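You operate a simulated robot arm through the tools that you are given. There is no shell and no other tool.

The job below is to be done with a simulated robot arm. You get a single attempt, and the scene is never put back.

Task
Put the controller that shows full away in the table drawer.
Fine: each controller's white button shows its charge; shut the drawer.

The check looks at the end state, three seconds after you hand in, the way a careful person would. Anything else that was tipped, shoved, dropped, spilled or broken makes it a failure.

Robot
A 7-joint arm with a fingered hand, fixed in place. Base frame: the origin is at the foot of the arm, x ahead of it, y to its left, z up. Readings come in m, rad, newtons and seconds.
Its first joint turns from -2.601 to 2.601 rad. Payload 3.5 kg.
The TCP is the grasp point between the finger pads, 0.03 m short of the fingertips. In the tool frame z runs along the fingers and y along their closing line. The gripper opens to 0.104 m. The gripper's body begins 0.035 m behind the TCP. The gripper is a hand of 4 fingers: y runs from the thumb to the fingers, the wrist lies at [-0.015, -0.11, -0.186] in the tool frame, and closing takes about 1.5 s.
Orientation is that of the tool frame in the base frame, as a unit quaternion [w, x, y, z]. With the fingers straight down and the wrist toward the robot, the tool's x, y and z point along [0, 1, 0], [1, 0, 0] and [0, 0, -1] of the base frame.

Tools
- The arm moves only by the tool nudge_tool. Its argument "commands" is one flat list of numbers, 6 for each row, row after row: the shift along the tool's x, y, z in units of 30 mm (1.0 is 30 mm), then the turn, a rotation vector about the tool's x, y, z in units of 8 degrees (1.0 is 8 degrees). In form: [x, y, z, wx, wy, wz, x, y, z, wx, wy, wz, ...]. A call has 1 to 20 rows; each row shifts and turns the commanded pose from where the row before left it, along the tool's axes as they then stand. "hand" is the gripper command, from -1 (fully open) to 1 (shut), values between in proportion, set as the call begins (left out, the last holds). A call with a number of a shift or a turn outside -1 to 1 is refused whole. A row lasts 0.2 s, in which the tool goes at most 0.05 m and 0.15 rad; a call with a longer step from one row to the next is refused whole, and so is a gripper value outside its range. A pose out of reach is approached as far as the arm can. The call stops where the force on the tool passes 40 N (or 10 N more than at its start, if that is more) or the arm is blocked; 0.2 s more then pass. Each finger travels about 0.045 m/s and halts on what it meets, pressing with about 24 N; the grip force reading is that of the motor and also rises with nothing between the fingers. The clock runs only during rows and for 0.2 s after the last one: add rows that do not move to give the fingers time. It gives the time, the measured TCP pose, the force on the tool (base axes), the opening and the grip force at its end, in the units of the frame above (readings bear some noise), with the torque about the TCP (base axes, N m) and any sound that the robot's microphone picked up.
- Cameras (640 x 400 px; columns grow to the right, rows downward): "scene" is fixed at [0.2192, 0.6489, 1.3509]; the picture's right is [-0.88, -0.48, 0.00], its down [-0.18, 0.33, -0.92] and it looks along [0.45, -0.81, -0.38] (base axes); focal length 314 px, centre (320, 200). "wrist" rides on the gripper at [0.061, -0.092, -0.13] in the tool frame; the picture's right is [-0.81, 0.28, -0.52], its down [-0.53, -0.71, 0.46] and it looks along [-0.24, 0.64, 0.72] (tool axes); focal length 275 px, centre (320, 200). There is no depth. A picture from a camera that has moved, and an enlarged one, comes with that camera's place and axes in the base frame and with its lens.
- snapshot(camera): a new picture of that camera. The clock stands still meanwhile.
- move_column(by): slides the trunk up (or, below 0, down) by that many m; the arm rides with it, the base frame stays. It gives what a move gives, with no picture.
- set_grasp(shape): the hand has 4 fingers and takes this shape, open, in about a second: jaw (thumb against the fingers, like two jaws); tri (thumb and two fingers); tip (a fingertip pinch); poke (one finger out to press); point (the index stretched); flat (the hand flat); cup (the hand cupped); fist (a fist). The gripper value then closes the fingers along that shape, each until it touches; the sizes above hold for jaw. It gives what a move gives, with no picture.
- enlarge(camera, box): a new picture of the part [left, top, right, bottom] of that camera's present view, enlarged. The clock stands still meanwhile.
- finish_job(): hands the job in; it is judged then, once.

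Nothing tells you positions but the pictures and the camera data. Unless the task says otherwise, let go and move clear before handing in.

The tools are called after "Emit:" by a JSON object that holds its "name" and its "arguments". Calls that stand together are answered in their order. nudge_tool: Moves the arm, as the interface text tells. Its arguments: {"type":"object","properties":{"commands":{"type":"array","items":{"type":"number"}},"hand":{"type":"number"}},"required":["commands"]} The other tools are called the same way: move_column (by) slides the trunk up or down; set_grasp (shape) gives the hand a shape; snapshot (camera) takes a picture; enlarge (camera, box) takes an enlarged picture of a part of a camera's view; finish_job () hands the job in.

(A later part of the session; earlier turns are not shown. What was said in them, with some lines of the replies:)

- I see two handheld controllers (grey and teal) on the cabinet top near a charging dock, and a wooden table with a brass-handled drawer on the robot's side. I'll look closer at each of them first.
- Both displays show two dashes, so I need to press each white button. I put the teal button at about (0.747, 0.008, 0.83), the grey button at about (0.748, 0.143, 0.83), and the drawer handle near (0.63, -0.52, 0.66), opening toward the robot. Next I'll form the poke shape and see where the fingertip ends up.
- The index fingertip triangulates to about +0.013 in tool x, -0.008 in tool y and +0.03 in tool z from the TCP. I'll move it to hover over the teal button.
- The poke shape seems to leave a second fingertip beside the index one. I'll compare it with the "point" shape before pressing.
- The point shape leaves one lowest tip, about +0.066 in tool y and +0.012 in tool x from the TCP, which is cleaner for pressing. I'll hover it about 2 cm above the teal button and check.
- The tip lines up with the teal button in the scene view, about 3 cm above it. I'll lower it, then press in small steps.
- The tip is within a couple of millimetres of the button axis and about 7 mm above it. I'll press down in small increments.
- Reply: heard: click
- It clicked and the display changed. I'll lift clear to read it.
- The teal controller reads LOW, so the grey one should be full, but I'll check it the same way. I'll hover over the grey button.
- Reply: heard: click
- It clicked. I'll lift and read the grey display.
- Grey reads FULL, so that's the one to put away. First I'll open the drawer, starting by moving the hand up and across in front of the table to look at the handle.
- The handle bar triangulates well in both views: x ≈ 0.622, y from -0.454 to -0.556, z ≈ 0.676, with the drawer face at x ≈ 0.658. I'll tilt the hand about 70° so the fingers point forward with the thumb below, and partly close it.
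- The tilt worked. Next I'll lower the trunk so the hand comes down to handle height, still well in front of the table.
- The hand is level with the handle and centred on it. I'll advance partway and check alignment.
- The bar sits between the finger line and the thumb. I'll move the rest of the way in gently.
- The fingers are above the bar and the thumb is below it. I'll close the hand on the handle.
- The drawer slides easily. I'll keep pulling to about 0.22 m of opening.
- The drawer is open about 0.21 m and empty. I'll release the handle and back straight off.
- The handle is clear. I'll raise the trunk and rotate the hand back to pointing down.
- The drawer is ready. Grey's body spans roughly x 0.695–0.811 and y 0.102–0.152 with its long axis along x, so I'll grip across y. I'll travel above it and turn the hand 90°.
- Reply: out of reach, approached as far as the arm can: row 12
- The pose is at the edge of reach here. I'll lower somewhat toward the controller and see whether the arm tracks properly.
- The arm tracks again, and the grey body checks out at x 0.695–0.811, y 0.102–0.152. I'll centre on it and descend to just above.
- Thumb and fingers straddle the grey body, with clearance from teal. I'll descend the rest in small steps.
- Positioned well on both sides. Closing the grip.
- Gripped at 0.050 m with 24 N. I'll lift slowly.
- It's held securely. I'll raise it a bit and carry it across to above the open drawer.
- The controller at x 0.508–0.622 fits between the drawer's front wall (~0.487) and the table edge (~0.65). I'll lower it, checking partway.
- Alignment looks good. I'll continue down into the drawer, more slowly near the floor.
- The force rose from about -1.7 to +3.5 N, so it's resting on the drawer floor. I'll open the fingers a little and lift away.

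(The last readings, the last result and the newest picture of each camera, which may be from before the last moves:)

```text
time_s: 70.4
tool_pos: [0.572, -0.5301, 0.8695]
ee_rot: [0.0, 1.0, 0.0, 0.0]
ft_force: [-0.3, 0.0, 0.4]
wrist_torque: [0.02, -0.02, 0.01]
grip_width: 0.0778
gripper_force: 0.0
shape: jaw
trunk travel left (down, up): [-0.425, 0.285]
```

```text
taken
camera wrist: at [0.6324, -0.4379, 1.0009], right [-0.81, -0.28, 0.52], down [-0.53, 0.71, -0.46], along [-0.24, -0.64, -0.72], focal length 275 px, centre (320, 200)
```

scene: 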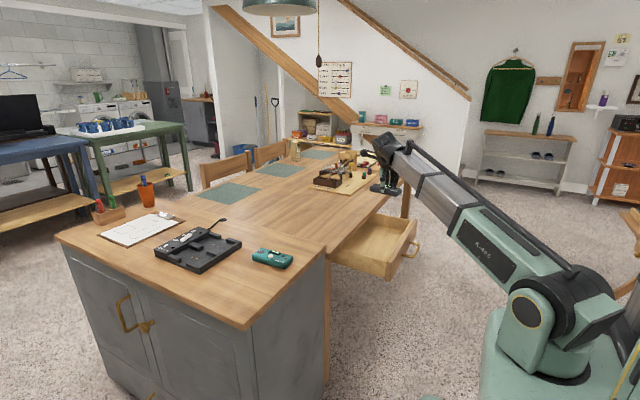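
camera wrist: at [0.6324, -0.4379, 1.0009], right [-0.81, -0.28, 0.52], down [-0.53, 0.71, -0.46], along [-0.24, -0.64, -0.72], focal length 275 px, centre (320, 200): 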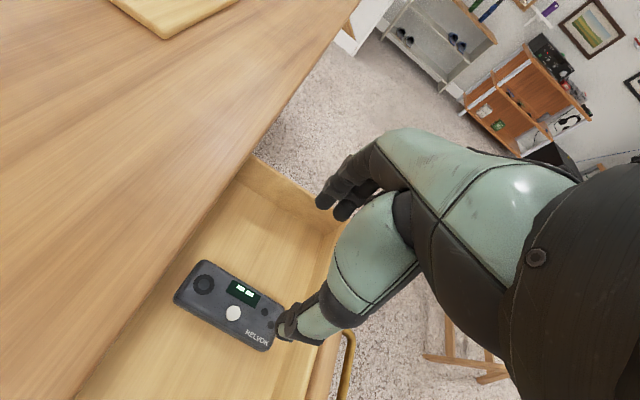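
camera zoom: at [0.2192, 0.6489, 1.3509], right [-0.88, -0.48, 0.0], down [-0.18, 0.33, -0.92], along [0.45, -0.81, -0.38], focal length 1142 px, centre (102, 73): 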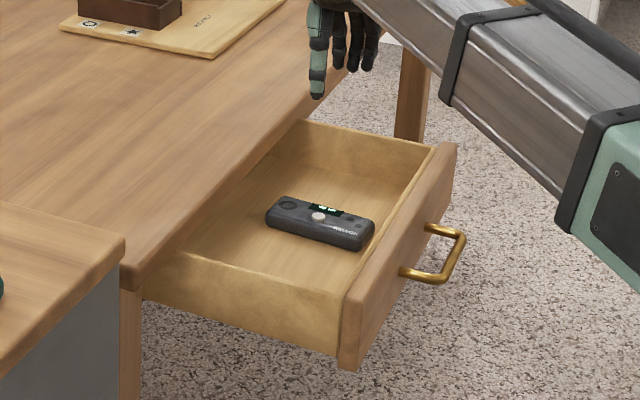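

The controller lies flat in the drawer. I'll raise the hand, turn it back, and return to the handle-height pose to push the drawer shut.

Emit:
{"name": "nudge_tool", "arguments": {"commands": [0, 0, -1, 0, 0, 0, 0, 0, -1, 0, 0, 0, 0, 0, -1, 0, 0, 0, 0, 0, -1, 0, 0, 0, 0, 0, 0, 0, 0, -0.9375, 0, 0, 0, 0, 0, -0.9375, 0, 0, 0, 0, 0, -0.9375, 0, 0, 0, 0, 0, -0.9375, 0, 0, 0, 0, 0, -0.9375, 0, 0, 0, 0, 0, -0.9375, 0, 0, 0, 0, 0, -0.9375, 0, 0, 0, 0, 0, -0.9375, 0, 0, 0, 0, 0, -0.9375, 0, 0, 0, 0, 0, -0.9375, 0, 0, 0, 0, 0, -0.9375, 0, 0, 0, 0, 0, -0.9375, 0, 0, 0, 0, 0, 0]}}

```text
time_s: 74.0
tool_pos: [0.5719, -0.5289, 0.9891]
ee_rot: [0.001, 0.707, 0.707, 0.0]
ft_force: [0.7, -0.5, -0.2]
wrist_torque: [-0.03, -0.02, -0.06]
grip_width: 0.078
gripper_force: 0.1
shape: jaw
trunk travel left (down, up): [-0.425, 0.285]
```

Emit:
{"name": "nudge_tool", "arguments": {"commands": [0.2, -0.925, -0.15, 0, 0, 0, 0.2, -0.925, -0.15, 0, 0, 0, 0.2, -0.925, -0.15, 0, 0, 0, 0.18, -0.925, -0.15, 0, 0, 0, 0, 0, 0, -0.97, 0, 0, 0, 0, 0, -0.97, 0, 0, 0, 0, 0, -0.97, 0, 0, 0, 0, 0, -0.97, 0, 0, 0, 0, 0, -0.97, 0, 0, 0, 0, 0, -0.97, 0, 0, 0, 0, 0, -0.97, 0, 0, 0, 0, 0, -0.97, 0, 0, 0, 0, 0, -0.97, 0, 0, 0, -0.328, -0.9, 0, 0, 0, 0, -0.328, -0.9, 0, 0, 0, 0, -0.328, -0.9, 0, 0, 0, 0, -0.328, -0.9, 0, 0, 0, 0, 0, 0, 0, 0, 0], "hand": 0.2}}

```text
time_s: 77.8
tool_pos: [0.3443, -0.5078, 1.0067]
ee_rot: [0.406, 0.581, 0.579, 0.404]
ft_force: [-0.4, 0.9, 0.0]
wrist_torque: [-0.01, -0.01, -0.01]
grip_width: 0.042
gripper_force: 0.0
shape: jaw
trunk travel left (down, up): [-0.425, 0.285]
```

Emit:
{"name": "move_column", "arguments": {"by": -0.33}}

Emit:
{"name": "enlarge", "arguments": {"camera": "scene", "box": [310, 180, 470, 300]}}

```text
time_s: 81.0
tool_pos: [0.3467, -0.5067, 0.6767]
ee_rot: [0.404, 0.58, 0.58, 0.404]
ft_force: [0.0, -0.5, 0.1]
wrist_torque: [0.0, 0.01, 0.01]
grip_width: 0.0418
gripper_force: 0.0
shape: jaw
trunk travel left (down, up): [-0.095, 0.615]
```

```text
3.33 times, centred on (390, 240) of scene
camera zoom: at [0.2192, 0.6489, 1.3509], right [-0.88, -0.48, 0.0], down [-0.18, 0.33, -0.92], along [0.45, -0.81, -0.38], focal length 1047 px, centre (87, 67)
```

zoom: 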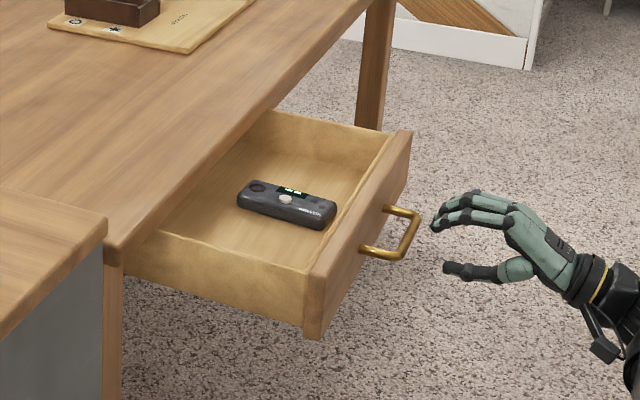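

The hand is back at the handle. I'll move in and grip the bar again.

Emit:
{"name": "nudge_tool", "arguments": {"commands": [0, 0.185, 0.56, 0, 0, 0, 0, 0.185, 0.56, 0, 0, 0, 0, 0.185, 0.56, 0, 0, 0, 0, 0, 0, 0, 0, 0]}}

Emit:
{"name": "enlarge", "arguments": {"camera": "scene", "box": [370, 210, 440, 270]}}

```text
time_s: 82.0
tool_pos: [0.3971, -0.5055, 0.6753]
ee_rot: [0.405, 0.58, 0.58, 0.404]
ft_force: [0.1, -0.1, 0.7]
wrist_torque: [0.02, -0.03, 0.01]
grip_width: 0.042
gripper_force: 0.0
shape: jaw
trunk travel left (down, up): [-0.095, 0.615]
```

```text
6.67 times, centred on (405, 240) of scene
camera zoom: at [0.2192, 0.6489, 1.3509], right [-0.88, -0.48, 0.0], down [-0.18, 0.33, -0.92], along [0.45, -0.81, -0.38], focal length 2093 px, centre (-247, -67)
```

zoom: 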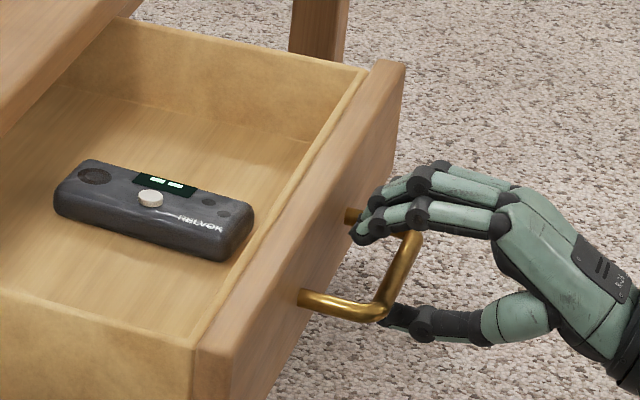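

Emit:
{"name": "nudge_tool", "arguments": {"commands": [0, 0, 0, 0, 0, 0, 0, 0, 0, 0, 0, 0, 0, 0, 0, 0, 0, 0, 0, 0, 0, 0, 0, 0, 0, 0, 0, 0, 0, 0], "hand": 1}}

Emit:
{"name": "nudge_tool", "arguments": {"commands": [0, 0.057, 0.157, 0, 0, 0, 0, 0.114, 0.313, 0, 0, 0, 0, 0.171, 0.47, 0, 0, 0, 0, 0.171, 0.47, 0, 0, 0, 0, 0.171, 0.47, 0, 0, 0, 0, 0.171, 0.47, 0, 0, 0, 0, 0.171, 0.47, 0, 0, 0, 0, 0.171, 0.47, 0, 0, 0, 0, 0.171, 0.47, 0, 0, 0, 0, 0.171, 0.47, 0, 0, 0, 0, 0.114, 0.313, 0, 0, 0, 0, 0, 0, 0, 0, 0]}}

Emit:
{"name": "enlarge", "arguments": {"camera": "scene", "box": [310, 180, 470, 300]}}

```text
time_s: 83.2
tool_pos: [0.3995, -0.5065, 0.6741]
ee_rot: [0.404, 0.579, 0.58, 0.405]
ft_force: [2.1, 0.9, -7.4]
wrist_torque: [-0.05, 0.03, 0.07]
grip_width: 0.0009
gripper_force: 23.8
shape: jaw
trunk travel left (down, up): [-0.095, 0.615]
```

```text
time_s: 85.8
tool_pos: [0.5446, -0.506, 0.6737]
ee_rot: [0.404, 0.58, 0.58, 0.405]
ft_force: [-1.4, -0.5, -5.5]
wrist_torque: [-0.02, 0.1, 0.04]
grip_width: 0.0012
gripper_force: 24.1
shape: jaw
trunk travel left (down, up): [-0.095, 0.615]
```

```text
3.33 times, centred on (390, 240) of scene
camera zoom: at [0.2192, 0.6489, 1.3509], right [-0.88, -0.48, 0.0], down [-0.18, 0.33, -0.92], along [0.45, -0.81, -0.38], focal length 1047 px, centre (87, 67)
```

zoom: 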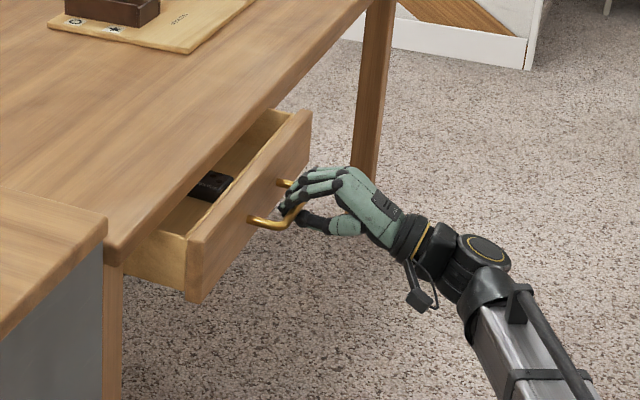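

The drawer is closing smoothly with the controller inside. I'll push the remaining ~6.5 cm slowly.

Emit:
{"name": "nudge_tool", "arguments": {"commands": [0, 0.137, 0.376, 0, 0, 0, 0, 0.137, 0.376, 0, 0, 0, 0, 0.137, 0.376, 0, 0, 0, 0, 0.114, 0.313, 0, 0, 0, 0, 0.091, 0.25, 0, 0, 0, 0, 0, 0, 0, 0, 0]}}

Emit:
{"name": "enlarge", "arguments": {"camera": "scene", "box": [310, 190, 420, 280]}}

```text
time_s: 87.2
tool_pos: [0.5982, -0.507, 0.6732]
ee_rot: [0.404, 0.58, 0.58, 0.405]
ft_force: [-0.3, -0.4, -8.0]
wrist_torque: [-0.01, 0.03, 0.07]
grip_width: 0.0012
gripper_force: 24.3
shape: jaw
trunk travel left (down, up): [-0.095, 0.615]
```

```text
4.44 times, centred on (365, 235) of scene
camera zoom: at [0.2192, 0.6489, 1.3509], right [-0.88, -0.48, 0.0], down [-0.18, 0.33, -0.92], along [0.45, -0.81, -0.38], focal length 1396 px, centre (120, 44)
```

zoom: 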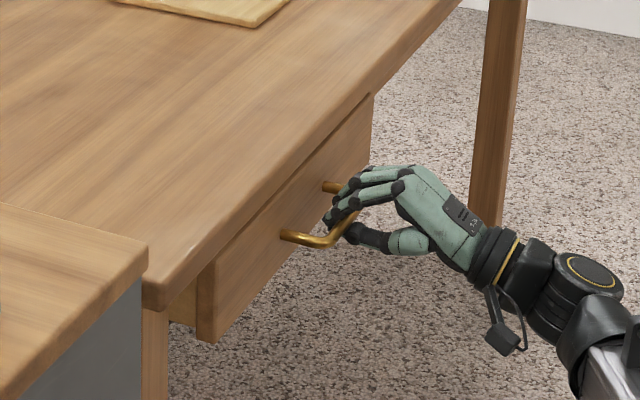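

Emit:
{"name": "nudge_tool", "arguments": {"commands": [0, 0.046, 0.125, 0, 0, 0, 0, 0.046, 0.125, 0, 0, 0, 0, 0.034, 0.094, 0, 0, 0, 0, 0, 0, 0, 0, 0]}}

Emit:
{"name": "nudge_tool", "arguments": {"commands": [0, 0.034, 0.094, 0, 0, 0, 0, 0, 0, 0, 0, 0]}}

```text
time_s: 88.2
tool_pos: [0.6095, -0.5053, 0.6738]
ee_rot: [0.405, 0.58, 0.579, 0.405]
ft_force: [-2.5, 1.4, -7.0]
wrist_torque: [-0.06, 0.08, 0.05]
grip_width: 0.0011
gripper_force: 24.4
shape: jaw
trunk travel left (down, up): [-0.095, 0.615]
```

```text
time_s: 88.8
tool_pos: [0.6122, -0.506, 0.6729]
ee_rot: [0.405, 0.581, 0.579, 0.404]
ft_force: [-2.0, 1.7, -6.0]
wrist_torque: [-0.03, 0.1, 0.07]
grip_width: 0.0012
gripper_force: 23.7
shape: jaw
trunk travel left (down, up): [-0.095, 0.615]
```

Emit:
{"name": "nudge_tool", "arguments": {"commands": [0, 0.034, 0.094, 0, 0, 0, 0, 0, 0, 0, 0, 0]}}

Emit:
{"name": "enlarge", "arguments": {"camera": "scene", "box": [320, 200, 400, 270]}}

Emit:
{"name": "snapshot", "arguments": {"camera": "wrist"}}

```text
time_s: 89.5
tool_pos: [0.6156, -0.5065, 0.6725]
ee_rot: [0.406, 0.58, 0.579, 0.405]
ft_force: [-2.1, 0.1, -7.6]
wrist_torque: [-0.02, 0.12, 0.06]
grip_width: 0.0013
gripper_force: 23.9
shape: jaw
trunk travel left (down, up): [-0.095, 0.615]
```

```text
5.71 times, centred on (360, 235) of scene
camera zoom: at [0.2192, 0.6489, 1.3509], right [-0.88, -0.48, 0.0], down [-0.18, 0.33, -0.92], along [0.45, -0.81, -0.38], focal length 1794 px, centre (91, 0)
```

zoom: 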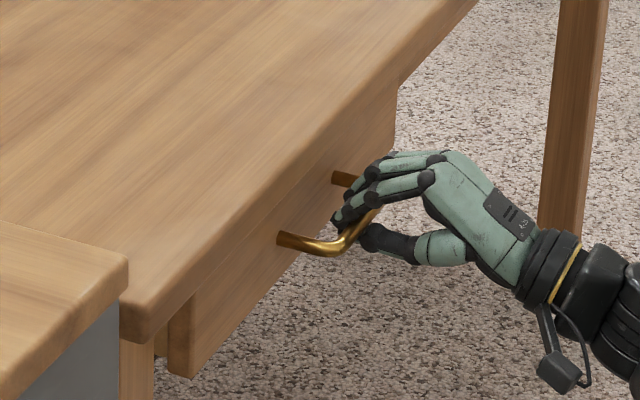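

```text
taken
camera wrist: at [0.4598, -0.4451, 0.6331], right [-0.39, -0.81, 0.44], down [0.18, -0.53, -0.83], along [0.9, -0.24, 0.36], focal length 275 px, centre (320, 200)
```

wrist: 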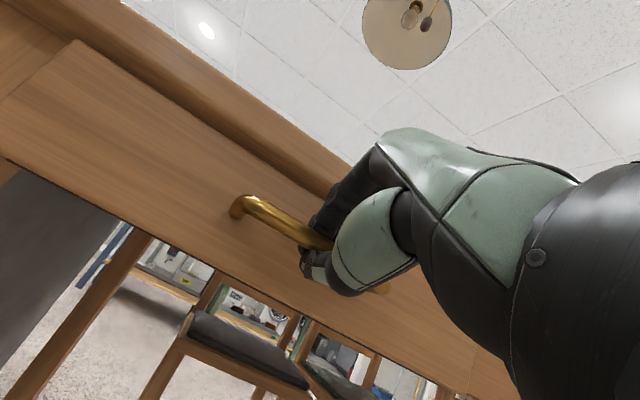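

Emit:
{"name": "enlarge", "arguments": {"camera": "scene", "box": [320, 210, 400, 260]}}

```text
8.00 times, centred on (360, 235) of scene
camera zoom: at [0.2192, 0.6489, 1.3509], right [-0.88, -0.48, 0.0], down [-0.18, 0.33, -0.92], along [0.45, -0.81, -0.38], focal length 2512 px, centre (0, -80)
```

zoom: 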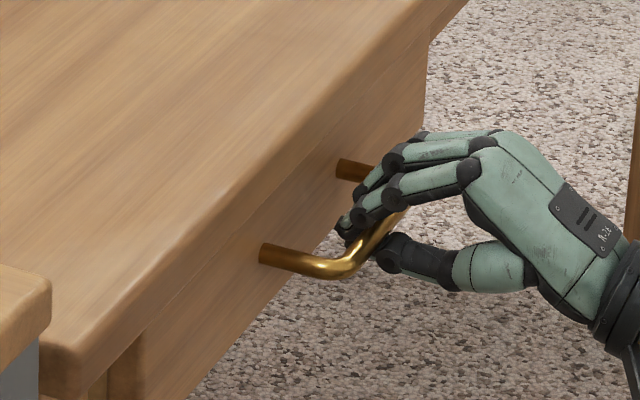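

Almost flush, within about 2 mm of the original view. I'll push a little more until the stop is felt.

Emit:
{"name": "nudge_tool", "arguments": {"commands": [0, 0.034, 0.094, 0, 0, 0, 0, 0, 0, 0, 0, 0]}}

Emit:
{"name": "nudge_tool", "arguments": {"commands": [0, 0.034, 0.094, 0, 0, 0, 0, 0, 0, 0, 0, 0]}}

Emit:
{"name": "enlarge", "arguments": {"camera": "scene", "box": [320, 210, 400, 260]}}

```text
time_s: 90.0
tool_pos: [0.6169, -0.5069, 0.6728]
ee_rot: [0.404, 0.58, 0.58, 0.405]
ft_force: [-4.4, 0.5, -7.7]
wrist_torque: [0.01, 0.13, 0.07]
grip_width: 0.0013
gripper_force: 24.5
shape: jaw
trunk travel left (down, up): [-0.095, 0.615]
```

```text
time_s: 90.7
tool_pos: [0.6208, -0.5068, 0.6737]
ee_rot: [0.405, 0.581, 0.58, 0.403]
ft_force: [-4.7, 1.4, -8.0]
wrist_torque: [-0.01, 0.05, 0.04]
grip_width: 0.0012
gripper_force: 24.3
shape: jaw
trunk travel left (down, up): [-0.095, 0.615]
```

```text
8.00 times, centred on (360, 235) of scene
camera zoom: at [0.2192, 0.6489, 1.3509], right [-0.88, -0.48, 0.0], down [-0.18, 0.33, -0.92], along [0.45, -0.81, -0.38], focal length 2512 px, centre (0, -80)
```

zoom: 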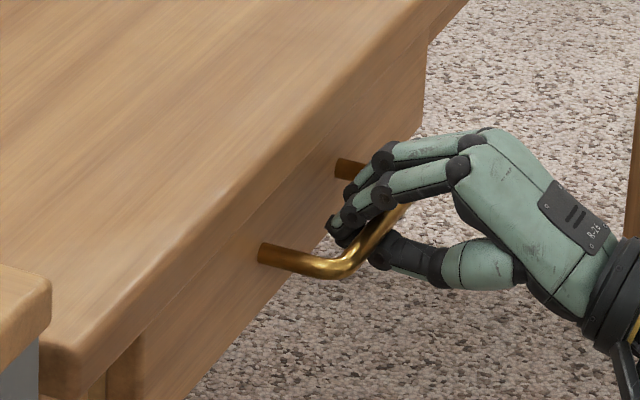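

Emit:
{"name": "nudge_tool", "arguments": {"commands": [0, 0.034, 0.094, 0, 0, 0, 0, 0.034, 0.094, 0, 0, 0, 0, 0, 0, 0, 0, 0]}}

Emit:
{"name": "enlarge", "arguments": {"camera": "scene", "box": [320, 210, 400, 260]}}

```text
time_s: 91.5
tool_pos: [0.6258, -0.5073, 0.6739]
ee_rot: [0.405, 0.581, 0.579, 0.404]
ft_force: [-7.2, 0.4, -9.3]
wrist_torque: [0.01, 0.02, -0.01]
grip_width: 0.0015
gripper_force: 23.7
shape: jaw
trunk travel left (down, up): [-0.095, 0.615]
```

```text
8.00 times, centred on (360, 235) of scene
camera zoom: at [0.2192, 0.6489, 1.3509], right [-0.88, -0.48, 0.0], down [-0.18, 0.33, -0.92], along [0.45, -0.81, -0.38], focal length 2512 px, centre (0, -80)
```

zoom: 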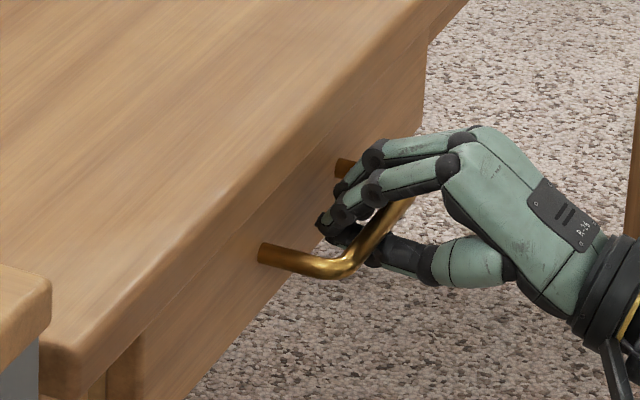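

The drawer isn't moving any further, so it's shut. I'll release to the same opening I approached with and check for contact before backing out.

Emit:
{"name": "nudge_tool", "arguments": {"commands": [0, 0, 0, 0, 0, 0, 0, 0, 0, 0, 0, 0, 0, 0, 0, 0, 0, 0, 0, 0, 0, 0, 0, 0, 0, 0, 0, 0, 0, 0], "hand": 0.35}}

Emit:
{"name": "enlarge", "arguments": {"camera": "scene", "box": [320, 210, 400, 260]}}

Emit:
{"name": "enlarge", "arguments": {"camera": "wrist", "box": [180, 130, 400, 340]}}

```text
time_s: 92.7
tool_pos: [0.6267, -0.5063, 0.6739]
ee_rot: [0.405, 0.581, 0.579, 0.404]
ft_force: [0.7, 0.2, 0.5]
wrist_torque: [-0.02, 0.01, -0.01]
grip_width: 0.0334
gripper_force: 0.0
shape: jaw
trunk travel left (down, up): [-0.095, 0.615]
```

```text
8.00 times, centred on (360, 235) of scene
camera zoom: at [0.2192, 0.6489, 1.3509], right [-0.88, -0.48, 0.0], down [-0.18, 0.33, -0.92], along [0.45, -0.81, -0.38], focal length 2512 px, centre (0, -80)
```

zoom: 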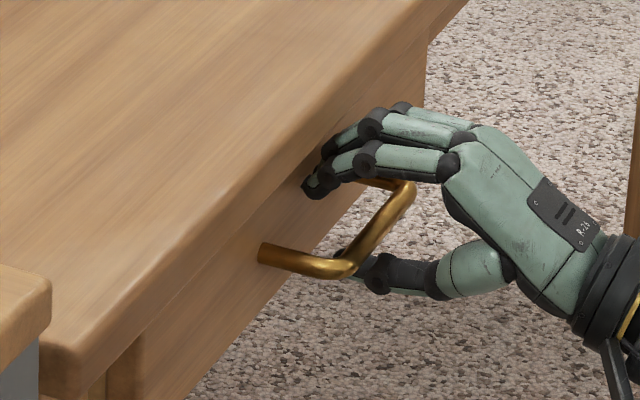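

```text
1.90 times, centred on (290, 235) of wrist
camera zoom: at [0.4714, -0.445, 0.6332], right [-0.39, -0.81, 0.44], down [0.18, -0.53, -0.83], along [0.9, -0.24, 0.36], focal length 524 px, centre (377, 133)
```

zoom: 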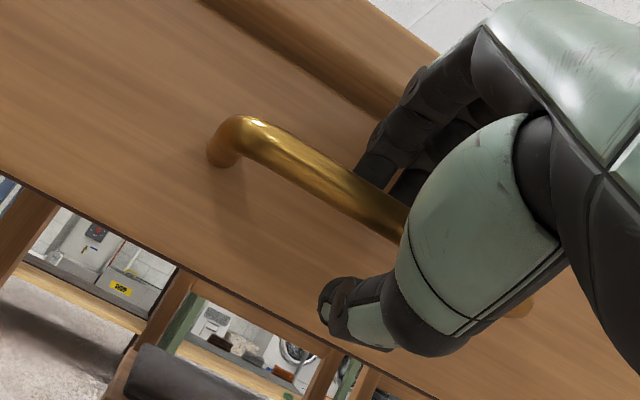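

Emit:
{"name": "nudge_tool", "arguments": {"commands": [0, -0.06, -0.165, 0, 0, 0, 0, -0.06, -0.165, 0, 0, 0, 0, -0.02, -0.185, 0, 0, 0, 0, -0.06, -0.165, 0, 0, 0, 0, 0, 0, 0, 0, 0]}}

Emit:
{"name": "enlarge", "arguments": {"camera": "scene", "box": [320, 210, 400, 260]}}

```text
time_s: 93.8
tool_pos: [0.6054, -0.5062, 0.6752]
ee_rot: [0.405, 0.58, 0.579, 0.404]
ft_force: [-0.4, 0.4, -0.2]
wrist_torque: [-0.03, 0.0, -0.01]
grip_width: 0.0334
gripper_force: 0.0
shape: jaw
trunk travel left (down, up): [-0.095, 0.615]
```

```text
8.00 times, centred on (360, 235) of scene
camera zoom: at [0.2192, 0.6489, 1.3509], right [-0.88, -0.48, 0.0], down [-0.18, 0.33, -0.92], along [0.45, -0.81, -0.38], focal length 2512 px, centre (0, -80)
```

zoom: 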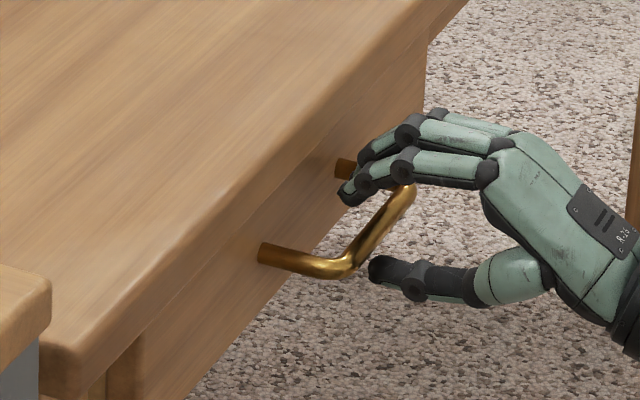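

The hand is free and the drawer didn't move. I'll back straight out the rest of the way, then check.

Emit:
{"name": "nudge_tool", "arguments": {"commands": [0, -0.1, -0.313, 0, 0, 0, 0, -0.114, -0.313, 0, 0, 0, 0, -0.228, -0.627, 0, 0, 0, 0, -0.228, -0.627, 0, 0, 0, 0, -0.228, -0.627, 0, 0, 0, 0, -0.228, -0.627, 0, 0, 0, 0, -0.228, -0.627, 0, 0, 0, 0, -0.228, -0.627, 0, 0, 0, 0, 0, 0, 0, 0, 0]}}

Emit:
{"name": "enlarge", "arguments": {"camera": "scene", "box": [320, 210, 400, 260]}}

Emit:
{"name": "snapshot", "arguments": {"camera": "scene"}}

Emit:
{"name": "snapshot", "arguments": {"camera": "wrist"}}

```text
time_s: 95.8
tool_pos: [0.4648, -0.5071, 0.6763]
ee_rot: [0.404, 0.58, 0.58, 0.404]
ft_force: [0.3, -0.6, 0.9]
wrist_torque: [-0.02, 0.0, 0.0]
grip_width: 0.0336
gripper_force: 0.1
shape: jaw
trunk travel left (down, up): [-0.095, 0.615]
```

```text
8.00 times, centred on (360, 235) of scene
camera zoom: at [0.2192, 0.6489, 1.3509], right [-0.88, -0.48, 0.0], down [-0.18, 0.33, -0.92], along [0.45, -0.81, -0.38], focal length 2512 px, centre (0, -80)
```

zoom: 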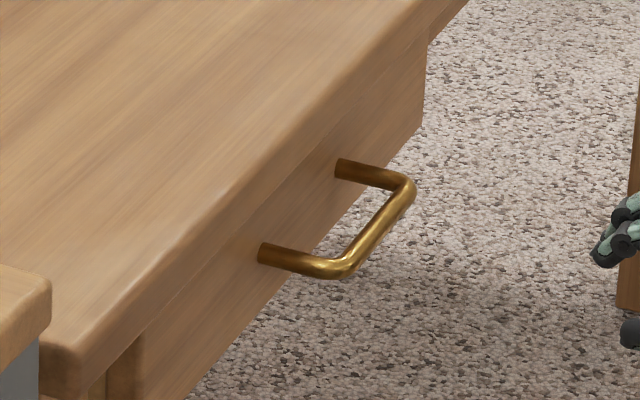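

```text
taken
```

scene: 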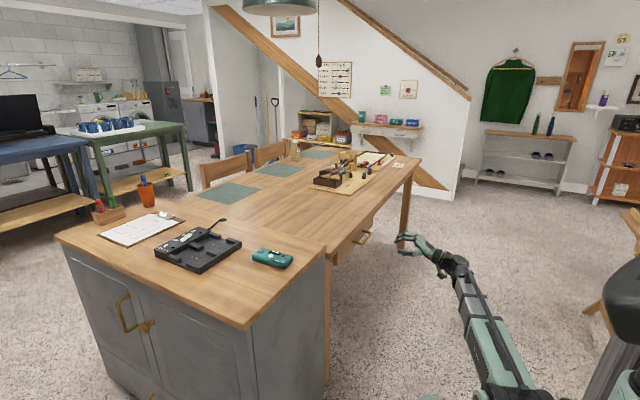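

```text
taken
camera wrist: at [0.3097, -0.4452, 0.6359], right [-0.39, -0.81, 0.44], down [0.18, -0.53, -0.83], along [0.9, -0.24, 0.36], focal length 275 px, centre (320, 200)
```

wrist: 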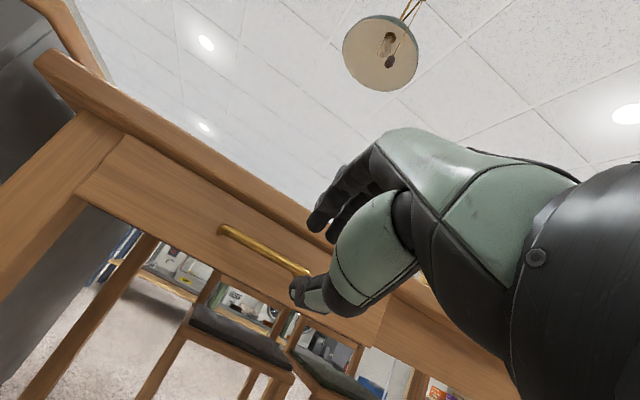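

The drawer view matches the original closed view, the teal controller and everything else are where they were, and the hand is clear of the handle. The grey controller that read FULL is in the drawer, so I'm handing in.

Emit:
{"name": "finish_job", "arguments": {}}

```text
The job is handed in.
```

The grey controller is in the table drawer and the drawer is shut; the job is handed in. I pressed both white buttons first: grey read FULL and teal read LOW.

After I backed the hand clear, the scene camera showed the drawer front and handle in the same place as at the start. The teal controller and everything else in view looked undisturbed. I haven't seen the result of the check itself.
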